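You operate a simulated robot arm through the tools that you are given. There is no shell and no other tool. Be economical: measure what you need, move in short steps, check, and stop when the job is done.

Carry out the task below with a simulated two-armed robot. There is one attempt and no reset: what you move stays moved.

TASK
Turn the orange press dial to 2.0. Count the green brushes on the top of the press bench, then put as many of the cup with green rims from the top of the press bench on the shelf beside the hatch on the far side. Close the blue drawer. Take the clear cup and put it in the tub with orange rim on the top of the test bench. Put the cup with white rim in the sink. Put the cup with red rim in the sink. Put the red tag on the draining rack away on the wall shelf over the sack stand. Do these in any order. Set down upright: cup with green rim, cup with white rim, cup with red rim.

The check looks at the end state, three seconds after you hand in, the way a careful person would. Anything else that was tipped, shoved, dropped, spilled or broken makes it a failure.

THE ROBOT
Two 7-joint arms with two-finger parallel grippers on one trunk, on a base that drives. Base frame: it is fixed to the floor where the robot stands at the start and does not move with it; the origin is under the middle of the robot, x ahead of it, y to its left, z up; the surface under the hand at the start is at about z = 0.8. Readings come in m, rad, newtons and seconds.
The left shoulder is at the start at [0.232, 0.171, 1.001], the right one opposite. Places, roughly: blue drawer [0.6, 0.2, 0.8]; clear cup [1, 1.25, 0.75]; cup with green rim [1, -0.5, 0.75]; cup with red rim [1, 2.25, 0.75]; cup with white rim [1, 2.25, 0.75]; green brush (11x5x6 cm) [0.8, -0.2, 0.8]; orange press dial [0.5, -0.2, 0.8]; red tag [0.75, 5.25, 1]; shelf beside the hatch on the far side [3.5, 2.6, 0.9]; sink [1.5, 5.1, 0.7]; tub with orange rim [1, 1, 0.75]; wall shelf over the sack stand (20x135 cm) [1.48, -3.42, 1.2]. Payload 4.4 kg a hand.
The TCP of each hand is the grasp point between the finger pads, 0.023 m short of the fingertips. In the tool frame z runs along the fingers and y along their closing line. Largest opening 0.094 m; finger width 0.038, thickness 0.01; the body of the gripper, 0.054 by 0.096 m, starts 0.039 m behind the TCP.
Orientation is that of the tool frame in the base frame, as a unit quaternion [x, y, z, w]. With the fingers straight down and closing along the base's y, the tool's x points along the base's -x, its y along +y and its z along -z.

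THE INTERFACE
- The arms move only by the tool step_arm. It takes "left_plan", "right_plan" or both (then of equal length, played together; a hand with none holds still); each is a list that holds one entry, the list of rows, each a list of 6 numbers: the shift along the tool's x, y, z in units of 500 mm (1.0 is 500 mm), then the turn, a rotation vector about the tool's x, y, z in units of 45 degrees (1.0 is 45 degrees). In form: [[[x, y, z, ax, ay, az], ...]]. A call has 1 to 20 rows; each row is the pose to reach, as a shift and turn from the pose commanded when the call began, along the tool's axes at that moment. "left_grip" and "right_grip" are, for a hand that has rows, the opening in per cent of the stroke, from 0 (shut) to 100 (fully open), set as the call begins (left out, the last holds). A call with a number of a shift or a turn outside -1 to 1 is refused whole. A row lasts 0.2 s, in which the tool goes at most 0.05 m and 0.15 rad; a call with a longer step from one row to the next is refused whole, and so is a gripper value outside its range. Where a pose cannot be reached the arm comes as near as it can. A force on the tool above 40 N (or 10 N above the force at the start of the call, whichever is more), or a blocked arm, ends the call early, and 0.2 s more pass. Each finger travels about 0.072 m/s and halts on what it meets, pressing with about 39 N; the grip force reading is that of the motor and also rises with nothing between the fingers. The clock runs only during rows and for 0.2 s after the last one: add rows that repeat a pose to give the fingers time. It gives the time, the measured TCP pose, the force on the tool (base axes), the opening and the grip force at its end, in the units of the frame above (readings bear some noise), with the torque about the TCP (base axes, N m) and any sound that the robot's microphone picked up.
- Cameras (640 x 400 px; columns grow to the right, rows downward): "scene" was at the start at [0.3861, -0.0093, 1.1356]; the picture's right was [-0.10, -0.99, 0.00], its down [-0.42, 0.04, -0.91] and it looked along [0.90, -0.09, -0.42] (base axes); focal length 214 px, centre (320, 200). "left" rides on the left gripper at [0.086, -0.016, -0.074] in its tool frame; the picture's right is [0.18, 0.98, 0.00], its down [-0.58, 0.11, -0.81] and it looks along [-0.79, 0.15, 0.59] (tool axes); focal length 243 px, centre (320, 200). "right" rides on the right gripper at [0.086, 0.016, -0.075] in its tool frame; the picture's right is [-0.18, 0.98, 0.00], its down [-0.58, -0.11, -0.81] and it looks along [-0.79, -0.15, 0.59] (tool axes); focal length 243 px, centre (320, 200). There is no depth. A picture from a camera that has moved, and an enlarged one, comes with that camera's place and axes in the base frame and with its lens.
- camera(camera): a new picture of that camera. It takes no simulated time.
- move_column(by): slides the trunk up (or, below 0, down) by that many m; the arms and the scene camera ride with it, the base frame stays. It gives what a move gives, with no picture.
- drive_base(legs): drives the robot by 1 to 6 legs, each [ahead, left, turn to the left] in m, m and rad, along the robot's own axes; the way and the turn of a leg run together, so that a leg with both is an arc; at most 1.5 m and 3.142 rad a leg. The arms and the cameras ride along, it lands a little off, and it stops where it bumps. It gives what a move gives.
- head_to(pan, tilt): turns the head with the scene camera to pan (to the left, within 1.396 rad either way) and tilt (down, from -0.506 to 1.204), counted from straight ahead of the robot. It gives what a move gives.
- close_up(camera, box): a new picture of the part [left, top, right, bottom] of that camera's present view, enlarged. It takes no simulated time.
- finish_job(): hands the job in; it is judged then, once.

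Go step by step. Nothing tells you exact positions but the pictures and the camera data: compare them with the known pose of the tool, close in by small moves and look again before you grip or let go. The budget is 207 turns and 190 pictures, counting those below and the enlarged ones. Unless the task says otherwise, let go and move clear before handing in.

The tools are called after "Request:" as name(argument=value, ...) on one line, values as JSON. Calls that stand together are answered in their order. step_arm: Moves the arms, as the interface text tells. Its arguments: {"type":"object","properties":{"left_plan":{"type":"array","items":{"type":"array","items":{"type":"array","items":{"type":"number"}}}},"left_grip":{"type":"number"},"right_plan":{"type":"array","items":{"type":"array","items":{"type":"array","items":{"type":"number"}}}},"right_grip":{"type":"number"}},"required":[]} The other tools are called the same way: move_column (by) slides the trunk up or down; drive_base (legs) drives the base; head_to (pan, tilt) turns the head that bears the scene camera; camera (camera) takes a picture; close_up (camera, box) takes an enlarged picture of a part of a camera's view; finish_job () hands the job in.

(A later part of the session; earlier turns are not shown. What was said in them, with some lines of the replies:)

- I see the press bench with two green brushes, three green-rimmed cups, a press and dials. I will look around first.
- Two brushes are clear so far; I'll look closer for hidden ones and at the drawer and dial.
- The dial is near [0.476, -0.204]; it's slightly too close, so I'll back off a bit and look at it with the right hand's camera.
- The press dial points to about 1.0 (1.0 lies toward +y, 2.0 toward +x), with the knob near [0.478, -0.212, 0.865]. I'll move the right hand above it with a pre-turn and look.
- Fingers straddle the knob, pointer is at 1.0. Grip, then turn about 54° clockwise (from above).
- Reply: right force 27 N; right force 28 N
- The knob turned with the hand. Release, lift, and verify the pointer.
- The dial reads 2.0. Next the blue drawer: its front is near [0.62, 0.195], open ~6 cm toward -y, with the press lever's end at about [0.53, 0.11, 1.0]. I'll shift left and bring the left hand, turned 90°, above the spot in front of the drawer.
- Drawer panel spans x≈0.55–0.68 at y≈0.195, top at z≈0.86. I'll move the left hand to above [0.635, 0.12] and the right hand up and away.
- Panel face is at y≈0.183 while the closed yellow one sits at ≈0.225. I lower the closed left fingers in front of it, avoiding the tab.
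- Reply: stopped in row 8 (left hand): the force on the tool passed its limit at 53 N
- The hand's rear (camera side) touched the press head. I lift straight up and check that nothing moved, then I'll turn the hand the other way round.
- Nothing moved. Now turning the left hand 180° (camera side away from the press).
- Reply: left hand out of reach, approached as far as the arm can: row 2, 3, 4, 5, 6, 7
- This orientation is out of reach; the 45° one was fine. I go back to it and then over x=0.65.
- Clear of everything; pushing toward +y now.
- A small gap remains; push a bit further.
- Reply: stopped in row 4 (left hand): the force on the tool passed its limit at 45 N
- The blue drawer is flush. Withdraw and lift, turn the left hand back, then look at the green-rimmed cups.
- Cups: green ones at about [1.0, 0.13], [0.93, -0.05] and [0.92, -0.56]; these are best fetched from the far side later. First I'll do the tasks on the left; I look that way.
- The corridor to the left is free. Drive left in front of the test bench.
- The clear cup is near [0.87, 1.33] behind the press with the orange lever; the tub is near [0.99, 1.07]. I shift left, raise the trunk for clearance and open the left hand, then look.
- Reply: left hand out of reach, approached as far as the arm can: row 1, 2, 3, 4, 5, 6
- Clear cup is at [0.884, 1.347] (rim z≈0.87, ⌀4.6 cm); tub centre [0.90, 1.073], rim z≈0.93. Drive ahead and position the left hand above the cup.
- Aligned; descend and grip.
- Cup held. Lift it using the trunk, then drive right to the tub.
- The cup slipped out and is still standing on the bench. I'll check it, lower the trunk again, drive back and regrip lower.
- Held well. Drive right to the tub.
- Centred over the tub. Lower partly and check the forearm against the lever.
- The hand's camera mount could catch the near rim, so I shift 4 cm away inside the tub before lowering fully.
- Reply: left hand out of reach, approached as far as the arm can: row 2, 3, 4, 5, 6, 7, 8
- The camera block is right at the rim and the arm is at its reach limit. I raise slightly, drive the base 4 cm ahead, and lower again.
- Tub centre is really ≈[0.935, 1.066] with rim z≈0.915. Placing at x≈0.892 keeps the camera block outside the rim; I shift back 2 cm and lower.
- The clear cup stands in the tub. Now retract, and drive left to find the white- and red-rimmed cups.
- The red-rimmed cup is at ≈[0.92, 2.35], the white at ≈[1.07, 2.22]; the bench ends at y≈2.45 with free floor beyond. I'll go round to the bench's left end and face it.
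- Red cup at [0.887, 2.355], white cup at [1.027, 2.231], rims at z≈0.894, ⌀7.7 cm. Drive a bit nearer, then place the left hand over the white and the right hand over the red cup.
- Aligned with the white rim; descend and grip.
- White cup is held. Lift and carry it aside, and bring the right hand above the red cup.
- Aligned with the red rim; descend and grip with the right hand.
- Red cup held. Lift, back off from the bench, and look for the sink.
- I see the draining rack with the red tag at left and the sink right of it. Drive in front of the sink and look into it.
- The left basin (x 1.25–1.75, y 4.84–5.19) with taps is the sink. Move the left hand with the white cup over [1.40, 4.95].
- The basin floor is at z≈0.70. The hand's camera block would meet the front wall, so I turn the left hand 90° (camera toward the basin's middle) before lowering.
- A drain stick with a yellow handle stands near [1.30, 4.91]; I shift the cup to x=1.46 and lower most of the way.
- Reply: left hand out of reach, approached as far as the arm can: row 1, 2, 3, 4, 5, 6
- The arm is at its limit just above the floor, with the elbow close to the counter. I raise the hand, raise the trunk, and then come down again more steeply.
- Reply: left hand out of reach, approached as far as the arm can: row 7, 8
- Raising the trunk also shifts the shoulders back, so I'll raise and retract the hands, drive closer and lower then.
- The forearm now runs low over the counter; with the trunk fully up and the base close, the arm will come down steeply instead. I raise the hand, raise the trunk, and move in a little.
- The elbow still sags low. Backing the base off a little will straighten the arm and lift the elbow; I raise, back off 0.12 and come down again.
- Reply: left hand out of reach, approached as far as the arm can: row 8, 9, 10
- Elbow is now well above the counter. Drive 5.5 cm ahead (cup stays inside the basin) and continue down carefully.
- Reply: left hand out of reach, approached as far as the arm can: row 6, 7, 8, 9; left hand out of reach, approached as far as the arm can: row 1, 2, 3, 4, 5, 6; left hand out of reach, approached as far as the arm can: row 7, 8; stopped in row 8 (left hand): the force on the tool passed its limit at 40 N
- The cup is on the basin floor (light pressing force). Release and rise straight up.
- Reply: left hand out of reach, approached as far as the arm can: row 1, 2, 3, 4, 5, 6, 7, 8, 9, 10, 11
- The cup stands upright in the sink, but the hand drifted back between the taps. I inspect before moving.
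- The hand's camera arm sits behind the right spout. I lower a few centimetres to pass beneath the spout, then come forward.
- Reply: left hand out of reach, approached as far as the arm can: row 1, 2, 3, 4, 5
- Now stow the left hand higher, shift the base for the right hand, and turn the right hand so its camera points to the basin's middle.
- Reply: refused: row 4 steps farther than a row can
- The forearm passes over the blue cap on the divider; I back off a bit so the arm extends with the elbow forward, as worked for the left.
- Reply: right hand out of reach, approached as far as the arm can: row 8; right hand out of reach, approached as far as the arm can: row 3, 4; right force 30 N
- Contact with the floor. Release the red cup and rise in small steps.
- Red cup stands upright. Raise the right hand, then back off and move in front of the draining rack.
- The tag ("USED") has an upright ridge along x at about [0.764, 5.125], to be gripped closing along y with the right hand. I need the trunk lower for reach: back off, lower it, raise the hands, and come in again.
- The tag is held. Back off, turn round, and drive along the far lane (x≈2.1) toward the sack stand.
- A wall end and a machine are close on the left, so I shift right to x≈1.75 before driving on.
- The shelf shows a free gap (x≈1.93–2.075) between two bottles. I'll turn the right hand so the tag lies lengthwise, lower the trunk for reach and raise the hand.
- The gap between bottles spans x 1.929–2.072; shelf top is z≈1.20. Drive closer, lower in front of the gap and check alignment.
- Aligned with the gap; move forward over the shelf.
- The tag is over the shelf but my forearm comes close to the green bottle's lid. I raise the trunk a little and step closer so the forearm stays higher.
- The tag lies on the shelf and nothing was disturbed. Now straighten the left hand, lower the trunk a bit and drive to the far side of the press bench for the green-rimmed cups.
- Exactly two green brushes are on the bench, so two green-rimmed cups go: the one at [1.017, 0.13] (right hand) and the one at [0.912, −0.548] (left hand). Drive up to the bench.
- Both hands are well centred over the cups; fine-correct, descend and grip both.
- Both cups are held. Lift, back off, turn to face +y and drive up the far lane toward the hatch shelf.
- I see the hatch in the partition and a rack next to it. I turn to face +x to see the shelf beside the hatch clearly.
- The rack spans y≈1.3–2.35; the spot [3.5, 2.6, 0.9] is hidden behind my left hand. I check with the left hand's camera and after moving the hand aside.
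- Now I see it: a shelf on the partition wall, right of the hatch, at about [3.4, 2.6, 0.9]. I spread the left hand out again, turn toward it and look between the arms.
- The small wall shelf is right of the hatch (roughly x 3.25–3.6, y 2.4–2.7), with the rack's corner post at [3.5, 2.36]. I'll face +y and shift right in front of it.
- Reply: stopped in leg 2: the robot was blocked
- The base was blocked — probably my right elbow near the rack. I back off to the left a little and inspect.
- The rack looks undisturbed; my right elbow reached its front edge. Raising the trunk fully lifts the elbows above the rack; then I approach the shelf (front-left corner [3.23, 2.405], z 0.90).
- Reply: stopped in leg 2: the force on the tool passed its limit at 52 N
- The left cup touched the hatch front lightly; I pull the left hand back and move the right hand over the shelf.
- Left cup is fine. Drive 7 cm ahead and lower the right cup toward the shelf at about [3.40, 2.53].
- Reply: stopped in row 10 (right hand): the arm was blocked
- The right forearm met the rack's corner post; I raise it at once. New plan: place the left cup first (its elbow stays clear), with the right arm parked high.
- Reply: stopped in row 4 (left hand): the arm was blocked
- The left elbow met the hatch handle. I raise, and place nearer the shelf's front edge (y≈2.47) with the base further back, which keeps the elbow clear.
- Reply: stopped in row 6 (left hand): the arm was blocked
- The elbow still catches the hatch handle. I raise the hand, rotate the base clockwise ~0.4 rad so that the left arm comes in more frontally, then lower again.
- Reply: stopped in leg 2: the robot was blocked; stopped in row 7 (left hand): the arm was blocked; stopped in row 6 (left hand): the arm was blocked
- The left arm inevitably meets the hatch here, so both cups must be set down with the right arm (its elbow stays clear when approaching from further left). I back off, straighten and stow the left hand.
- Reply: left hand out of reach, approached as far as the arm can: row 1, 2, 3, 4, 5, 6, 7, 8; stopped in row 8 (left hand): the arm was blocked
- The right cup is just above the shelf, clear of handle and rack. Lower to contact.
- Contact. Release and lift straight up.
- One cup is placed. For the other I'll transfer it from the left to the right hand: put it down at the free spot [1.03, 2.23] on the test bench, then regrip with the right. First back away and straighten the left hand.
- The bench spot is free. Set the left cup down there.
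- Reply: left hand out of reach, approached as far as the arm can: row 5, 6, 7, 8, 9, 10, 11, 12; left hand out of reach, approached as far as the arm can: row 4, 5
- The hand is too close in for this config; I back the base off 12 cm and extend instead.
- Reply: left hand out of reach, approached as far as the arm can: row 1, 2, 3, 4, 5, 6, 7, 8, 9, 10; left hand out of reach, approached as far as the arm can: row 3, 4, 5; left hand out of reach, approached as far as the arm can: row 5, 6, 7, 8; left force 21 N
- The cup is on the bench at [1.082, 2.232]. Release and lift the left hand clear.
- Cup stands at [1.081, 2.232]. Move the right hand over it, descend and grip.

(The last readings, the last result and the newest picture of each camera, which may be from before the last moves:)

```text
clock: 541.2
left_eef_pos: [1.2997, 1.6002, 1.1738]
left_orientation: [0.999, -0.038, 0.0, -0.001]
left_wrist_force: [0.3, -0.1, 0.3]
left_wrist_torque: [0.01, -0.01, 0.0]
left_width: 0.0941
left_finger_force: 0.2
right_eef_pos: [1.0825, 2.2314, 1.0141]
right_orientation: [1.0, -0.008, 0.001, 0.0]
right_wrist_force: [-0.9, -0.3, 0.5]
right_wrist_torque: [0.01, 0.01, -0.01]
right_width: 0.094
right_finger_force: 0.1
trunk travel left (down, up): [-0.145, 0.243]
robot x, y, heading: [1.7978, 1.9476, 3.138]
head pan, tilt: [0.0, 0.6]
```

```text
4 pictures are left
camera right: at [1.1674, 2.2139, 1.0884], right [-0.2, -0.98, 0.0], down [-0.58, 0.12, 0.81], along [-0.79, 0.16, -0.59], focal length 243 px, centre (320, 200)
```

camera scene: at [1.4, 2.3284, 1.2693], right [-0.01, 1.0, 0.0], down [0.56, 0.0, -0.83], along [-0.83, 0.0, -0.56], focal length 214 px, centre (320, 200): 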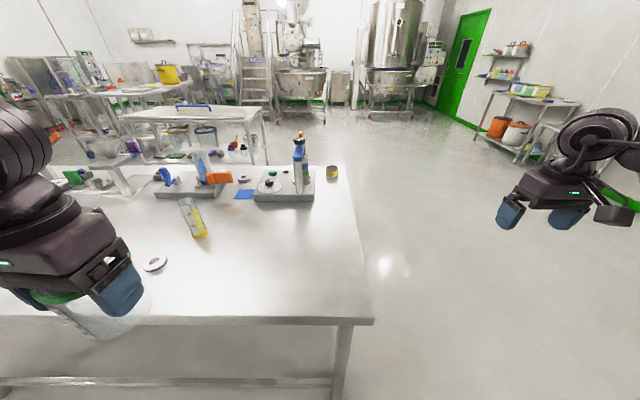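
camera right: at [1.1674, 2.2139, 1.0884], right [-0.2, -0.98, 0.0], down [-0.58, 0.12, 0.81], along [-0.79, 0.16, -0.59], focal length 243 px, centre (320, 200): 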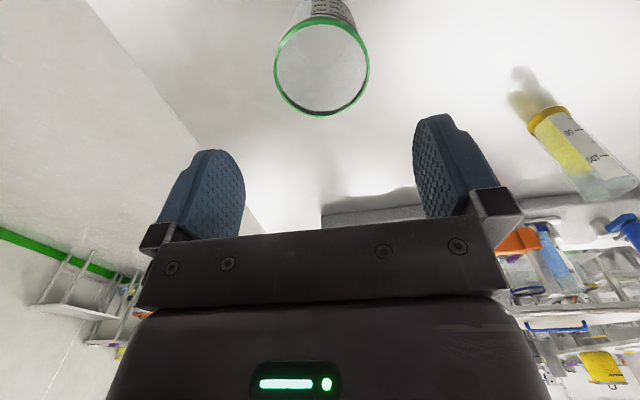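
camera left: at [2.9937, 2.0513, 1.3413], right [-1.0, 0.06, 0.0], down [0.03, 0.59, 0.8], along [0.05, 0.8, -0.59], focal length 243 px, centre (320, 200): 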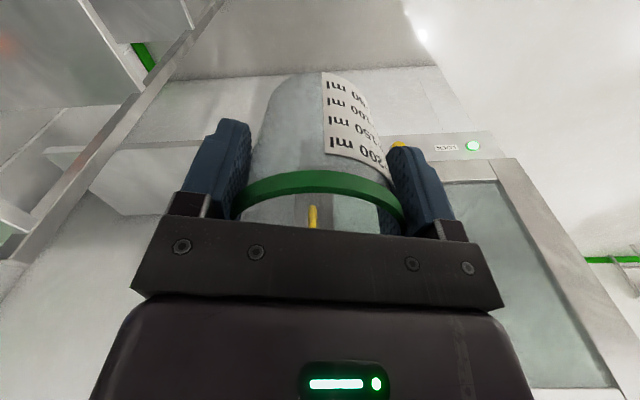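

Aligned. Descend, grip and lift slowly.

Request:
step_arm(right_plan=[[[-0.006, 0, 0.08, 0, 0, 0], [-0.006, 0, 0.16, 0, 0, 0], [-0.006, 0, 0.22, 0, 0, 0], [-0.006, 0, 0.27, 0, 0, 0], [-0.006, 0, 0.3, 0, 0, 0], [-0.006, 0, 0.3, 0, 0, 0]]])

Request:
step_arm(right_plan=[[[0, 0, 0, 0, 0, 0], [0, 0, 0, 0, 0, 0], [0, 0, 0, 0, 0, 0], [0, 0, 0, 0, 0, 0], [0, 0, -0.01, 0, 0, 0], [0, 0, -0.03, 0, 0, 0], [0, 0, -0.06, 0, 0, 0], [0, 0, -0.1, 0, 0, 0], [0, 0, -0.16, 0, 0, 0], [0, 0, -0.24, 0, 0, 0], [0, 0, -0.32, 0, 0, 0], [0, 0, -0.4, 0, 0, 0], [0, 0, -0.48, 0, 0, 0]]], right_grip=0)

```text
clock: 542.6
left_eef_pos: [1.3001, 1.5995, 1.1749]
left_orientation: [0.999, -0.038, 0.0, -0.001]
left_wrist_force: [0.7, 0.4, 0.7]
left_wrist_torque: [0.03, 0.02, 0.01]
left_width: 0.0938
left_finger_force: 0.0
right_eef_pos: [1.078, 2.232, 0.8637]
right_orientation: [1.0, -0.008, 0.001, -0.001]
right_wrist_force: [-0.1, 0.4, -0.6]
right_wrist_torque: [-0.03, 0.0, -0.04]
right_width: 0.0942
right_finger_force: 0.1
trunk travel left (down, up): [-0.145, 0.243]
robot x, y, heading: [1.7951, 1.9425, 3.139]
head pan, tilt: [0.0, 0.6]
```

```text
clock: 545.4
left_eef_pos: [1.3007, 1.5996, 1.1757]
left_orientation: [0.999, -0.039, 0.0, -0.001]
left_wrist_force: [0.0, -0.3, -0.2]
left_wrist_torque: [0.01, 0.01, 0.0]
left_width: 0.0942
left_finger_force: 0.0
right_eef_pos: [1.0794, 2.2325, 1.1053]
right_orientation: [1.0, -0.008, 0.001, 0.0]
right_wrist_force: [-0.1, -0.4, -0.3]
right_wrist_torque: [0.04, 0.05, -0.04]
right_width: 0.0706
right_finger_force: 38.6
trunk travel left (down, up): [-0.145, 0.243]
robot x, y, heading: [1.7963, 1.945, 3.138]
head pan, tilt: [0.0, 0.6]
```

Held. Drive back, aside, turn toward the shelf direction, raise the trunk and stow the hands for the approach.

Request:
drive_base(legs=[[-0.5, 0, 0], [0, 0.6, 0], [0, 0, -1.838]])

Request:
move_column(by=0.24)

Request:
step_arm(right_plan=[[[0.076, -0.04, -0.034, 0, 0, 0], [0.152, -0.08, -0.068, 0, 0, 0], [0.228, -0.12, -0.102, 0, 0, 0], [0.304, -0.16, -0.136, 0, 0, 0], [0.38, -0.2, -0.17, 0, 0, 0], [0.456, -0.24, -0.204, 0, 0, 0], [0.532, -0.28, -0.238, 0, 0, 0], [0.608, -0.32, -0.272, 0, 0, 0], [0.684, -0.36, -0.306, 0, 0, 0], [0.76, -0.4, -0.34, 0, 0, 0]]], left_plan=[[[0.04, 0.01, 0, 0, 0, 0], [0.08, 0.02, 0, 0, 0, 0], [0.12, 0.03, 0, 0, 0, 0], [0.16, 0.04, 0, 0, 0, 0], [0.2, 0.05, 0, 0, 0, 0], [0.24, 0.06, 0, 0, 0, 0], [0.28, 0.07, 0, 0, 0, 0], [0.32, 0.08, 0, 0, 0, 0], [0.36, 0.09, 0, 0, 0, 0], [0.4, 0.1, 0, 0, 0, 0]]])

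```text
clock: 558.0
left_eef_pos: [2.0745, 1.913, 1.1731]
left_orientation: [-0.593, 0.805, -0.001, 0.0]
left_wrist_force: [-1.1, 0.4, 0.2]
left_wrist_torque: [-0.02, 0.03, 0.02]
left_width: 0.0937
left_finger_force: 0.1
right_eef_pos: [2.7408, 1.9884, 1.1044]
right_orientation: [-0.617, 0.787, -0.001, -0.001]
right_wrist_force: [0.4, 1.2, 0.1]
right_wrist_torque: [0.01, 0.03, 0.01]
right_width: 0.0699
right_finger_force: 39.4
trunk travel left (down, up): [-0.145, 0.243]
robot x, y, heading: [2.2999, 1.3547, 1.346]
head pan, tilt: [0.0, 0.6]
```

```text
clock: 560.5
left_eef_pos: [2.0744, 1.9125, 1.4142]
left_orientation: [-0.593, 0.805, -0.001, 0.001]
left_wrist_force: [-0.7, -0.8, -0.1]
left_wrist_torque: [0.01, 0.02, -0.02]
left_width: 0.094
left_finger_force: 0.1
right_eef_pos: [2.7404, 1.9881, 1.344]
right_orientation: [-0.616, 0.787, 0.0, -0.001]
right_wrist_force: [-0.6, 0.3, 0.1]
right_wrist_torque: [-0.01, 0.0, 0.03]
right_width: 0.0698
right_finger_force: 39.4
trunk travel left (down, up): [-0.385, 0.003]
robot x, y, heading: [2.3004, 1.3511, 1.339]
head pan, tilt: [0.0, 0.6]
```

```text
clock: 562.7
left_eef_pos: [1.9646, 1.7327, 1.4153]
left_orientation: [-0.594, 0.805, 0.0, 0.002]
left_wrist_force: [0.0, -0.2, -0.3]
left_wrist_torque: [0.03, -0.05, -0.01]
left_width: 0.094
left_finger_force: 0.0
right_eef_pos: [2.8397, 1.5668, 1.5172]
right_orientation: [-0.618, 0.786, -0.001, 0.001]
right_wrist_force: [-1.1, -1.2, -0.6]
right_wrist_torque: [0.01, -0.03, 0.0]
right_width: 0.07
right_finger_force: 39.3
trunk travel left (down, up): [-0.385, 0.003]
robot x, y, heading: [2.2995, 1.3536, 1.341]
head pan, tilt: [0.0, 0.6]
```

Request:
drive_base(legs=[[0, 0, -0.041], [0, -0.245, 0], [0.745, 0, 0]])

```text
clock: 569.5
left_eef_pos: [2.4176, 2.4037, 1.4139]
left_orientation: [-0.576, 0.817, -0.001, 0.0]
left_wrist_force: [0.2, -0.2, 0.1]
left_wrist_torque: [0.0, 0.02, 0.0]
left_width: 0.0943
left_finger_force: 0.1
right_eef_pos: [3.2853, 2.2025, 1.5135]
right_orientation: [-0.601, 0.799, 0.0, 0.0]
right_wrist_force: [0.4, -0.2, -0.2]
right_wrist_torque: [-0.03, -0.01, -0.01]
right_width: 0.0697
right_finger_force: 39.1
trunk travel left (down, up): [-0.385, 0.003]
robot x, y, heading: [2.7352, 2.0032, 1.3]
head pan, tilt: [0.0, 0.6]
```

Request:
step_arm(right_plan=[[[-0.057, 0.014, 0.053, 0, 0, 0], [-0.113, 0.028, 0.107, 0, 0, 0], [-0.17, 0.042, 0.16, 0, 0, 0], [-0.226, 0.056, 0.213, 0, 0, 0], [-0.283, 0.071, 0.267, 0, 0, 0], [-0.339, 0.085, 0.32, 0, 0, 0], [-0.396, 0.099, 0.373, 0, 0, 0], [-0.452, 0.113, 0.427, 0, 0, 0], [-0.509, 0.127, 0.48, 0, 0, 0], [-0.509, 0.127, 0.56, 0, 0, 0], [-0.509, 0.127, 0.64, 0, 0, 0], [-0.509, 0.127, 0.72, 0, 0, 0], [-0.509, 0.127, 0.8, 0, 0, 0], [-0.509, 0.127, 0.847, 0, 0, 0], [-0.509, 0.127, 0.847, 0, 0, 0]]])

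Request:
head_to(pan=-0.3, tilt=0.55)

Request:
close_up(camera="scene", box=[330, 140, 590, 320])

```text
clock: 572.7
left_eef_pos: [2.4167, 2.4034, 1.414]
left_orientation: [-0.577, 0.817, -0.001, 0.0]
left_wrist_force: [0.4, -0.3, 0.4]
left_wrist_torque: [0.01, -0.01, 0.01]
left_width: 0.0943
left_finger_force: 0.1
right_eef_pos: [3.2947, 2.4627, 1.0906]
right_orientation: [-0.602, 0.799, 0.0, 0.0]
right_wrist_force: [0.1, -0.4, -0.4]
right_wrist_torque: [-0.03, 0.0, -0.01]
right_width: 0.0695
right_finger_force: 38.9
trunk travel left (down, up): [-0.385, 0.003]
robot x, y, heading: [2.7359, 2.0047, 1.303]
head pan, tilt: [0.0, 0.6]
```

```text
clock: 573.5
left_eef_pos: [2.417, 2.4039, 1.415]
left_orientation: [-0.576, 0.817, -0.001, 0.001]
left_wrist_force: [-0.9, 0.6, 0.5]
left_wrist_torque: [0.03, -0.02, -0.02]
left_width: 0.0941
left_finger_force: 0.0
right_eef_pos: [3.2954, 2.4617, 1.091]
right_orientation: [-0.602, 0.799, -0.001, 0.0]
right_wrist_force: [-0.9, 0.8, -0.6]
right_wrist_torque: [-0.01, 0.02, 0.02]
right_width: 0.0696
right_finger_force: 39.3
trunk travel left (down, up): [-0.385, 0.003]
robot x, y, heading: [2.7306, 2.0059, 1.304]
head pan, tilt: [-0.3, 0.55]
```

```text
2.22 times, centred on (460, 230) of scene
camera zoom: at [2.7981, 2.1375, 1.5285], right [0.84, -0.54, 0.0], down [-0.28, -0.44, -0.85], along [0.46, 0.72, -0.52], focal length 477 px, centre (9, 133)
```

zoom: 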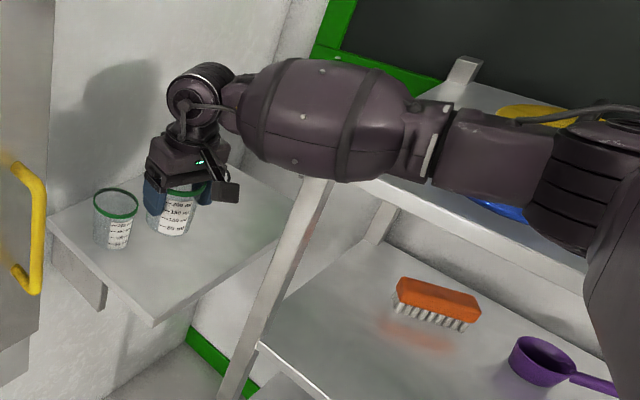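

Request:
step_arm(right_plan=[[[0, 0, 0.04, 0, 0, 0], [0, 0, 0.08, 0, 0, 0], [0, 0, 0.12, 0, 0, 0], [0, 0, 0.16, 0, 0, 0], [0, 0, 0.2, 0, 0, 0], [0, 0, 0.225, 0, 0, 0], [0, 0, 0.24, 0, 0, 0]]])

Request:
step_arm(right_plan=[[[0, 0, 0.004, 0, 0, 0], [0, 0, 0.008, 0, 0, 0], [0, 0, 0.012, 0, 0, 0], [0, 0, 0.016, 0, 0, 0]]])

```text
clock: 575.1
left_eef_pos: [2.417, 2.4038, 1.4147]
left_orientation: [-0.576, 0.818, -0.001, 0.001]
left_wrist_force: [-0.7, -0.4, 0.2]
left_wrist_torque: [-0.02, -0.02, -0.01]
left_width: 0.0939
left_finger_force: 0.1
right_eef_pos: [3.2949, 2.4633, 0.9692]
right_orientation: [-0.601, 0.799, -0.001, 0.0]
right_wrist_force: [-0.6, 0.7, -0.3]
right_wrist_torque: [0.0, -0.02, 0.02]
right_width: 0.0698
right_finger_force: 39.6
trunk travel left (down, up): [-0.385, 0.003]
robot x, y, heading: [2.732, 2.0084, 1.31]
head pan, tilt: [-0.3, 0.55]
```

```text
clock: 576.1
left_eef_pos: [2.4146, 2.403, 1.4147]
left_orientation: [-0.576, 0.817, -0.001, 0.0]
left_wrist_force: [-0.1, -0.3, 0.0]
left_wrist_torque: [0.02, 0.04, -0.01]
left_width: 0.0938
left_finger_force: 0.0
right_eef_pos: [3.2954, 2.4629, 0.9651]
right_orientation: [-0.601, 0.799, 0.001, 0.0]
right_wrist_force: [-0.9, -1.2, 8.8]
right_wrist_torque: [-0.16, 0.01, -0.06]
right_width: 0.0699
right_finger_force: 38.4
trunk travel left (down, up): [-0.385, 0.003]
robot x, y, heading: [2.7318, 2.0041, 1.307]
head pan, tilt: [-0.3, 0.55]
```

Contact again; release and lift straight up, then look.

Request:
step_arm(right_plan=[[[0, 0, -0.004, 0, 0, 0], [0, 0, -0.004, 0, 0, 0], [0, 0, -0.004, 0, 0, 0], [0, 0, -0.004, 0, 0, 0], [0, 0, -0.03, 0, 0, 0], [0, 0, -0.07, 0, 0, 0], [0, 0, -0.12, 0, 0, 0], [0, 0, -0.18, 0, 0, 0], [0, 0, -0.25, 0, 0, 0], [0, 0, -0.33, 0, 0, 0], [0, 0, -0.41, 0, 0, 0], [0, 0, -0.49, 0, 0, 0], [0, 0, -0.57, 0, 0, 0], [0, 0, -0.65, 0, 0, 0]]], right_grip=100)

Request:
drive_base(legs=[[-0.3, 0, 0]])

Request:
close_up(camera="scene", box=[320, 130, 580, 310])

```text
clock: 579.1
left_eef_pos: [2.417, 2.4029, 1.4149]
left_orientation: [-0.576, 0.817, -0.001, 0.001]
left_wrist_force: [1.0, 0.3, 0.3]
left_wrist_torque: [0.0, -0.01, -0.02]
left_width: 0.0941
left_finger_force: 0.1
right_eef_pos: [3.2939, 2.4624, 1.2867]
right_orientation: [-0.601, 0.799, 0.0, 0.0]
right_wrist_force: [-0.2, -1.4, -0.4]
right_wrist_torque: [-0.05, -0.02, -0.05]
right_width: 0.0942
right_finger_force: 0.0
trunk travel left (down, up): [-0.385, 0.003]
robot x, y, heading: [2.7316, 2.0048, 1.303]
head pan, tilt: [-0.3, 0.55]
```

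```text
clock: 581.1
left_eef_pos: [2.3367, 2.1127, 1.4146]
left_orientation: [-0.578, 0.816, -0.001, 0.0]
left_wrist_force: [-0.4, -0.7, -0.3]
left_wrist_torque: [0.01, 0.01, -0.01]
left_width: 0.0941
left_finger_force: 0.1
right_eef_pos: [3.2136, 2.1762, 1.2874]
right_orientation: [-0.602, 0.799, -0.002, -0.001]
right_wrist_force: [-0.3, 0.0, 0.7]
right_wrist_torque: [-0.01, -0.02, 0.01]
right_width: 0.0942
right_finger_force: 0.1
trunk travel left (down, up): [-0.385, 0.003]
robot x, y, heading: [2.6585, 1.7155, 1.305]
head pan, tilt: [-0.3, 0.55]
```

```text
2.22 times, centred on (450, 220) of scene
camera zoom: at [2.7188, 1.8479, 1.5285], right [0.84, -0.54, 0.0], down [-0.28, -0.44, -0.85], along [0.46, 0.72, -0.52], focal length 477 px, centre (31, 156)
```

zoom: 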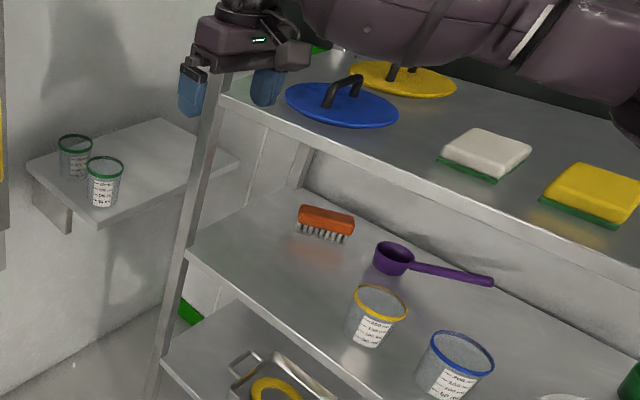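

Both green-rimmed cups stand upright on the shelf beside the hatch, the hands are empty and clear, and every other task was done and checked. Handing in.

Request:
finish_job()

```text
The job is handed in.
```

I finished every part of the task and handed the job in; I have not seen the result of the check.

- **Press dial:** The orange dial points at the 2.0 mark, within about 2 degrees as I read it.
- **Green cups:** I counted two green brushes on the press bench, so I put two cups with green rims, upright, on the shelf beside the hatch. The third stays on the bench.
- **Blue drawer:** It is closed and flush.
- **Clear cup:** It stands in the tub with the orange rim. My first grip slipped, and the cup stayed standing on the bench before I picked it up again.
- **White and red cups:** Both stand upright in the left basin.
- **Red tag:** It lies on the wall shelf over the sack stand, between two bottles. I let it drop about a centimetre onto the shelf.

While working I bumped a few fixed things:
- the press head while closing the drawer
- the hatch front and its handle near the far-side shelf
- the rack next to that shelf, with an arm several times and once with the base

Nothing looked moved in the pictures I took afterwards.
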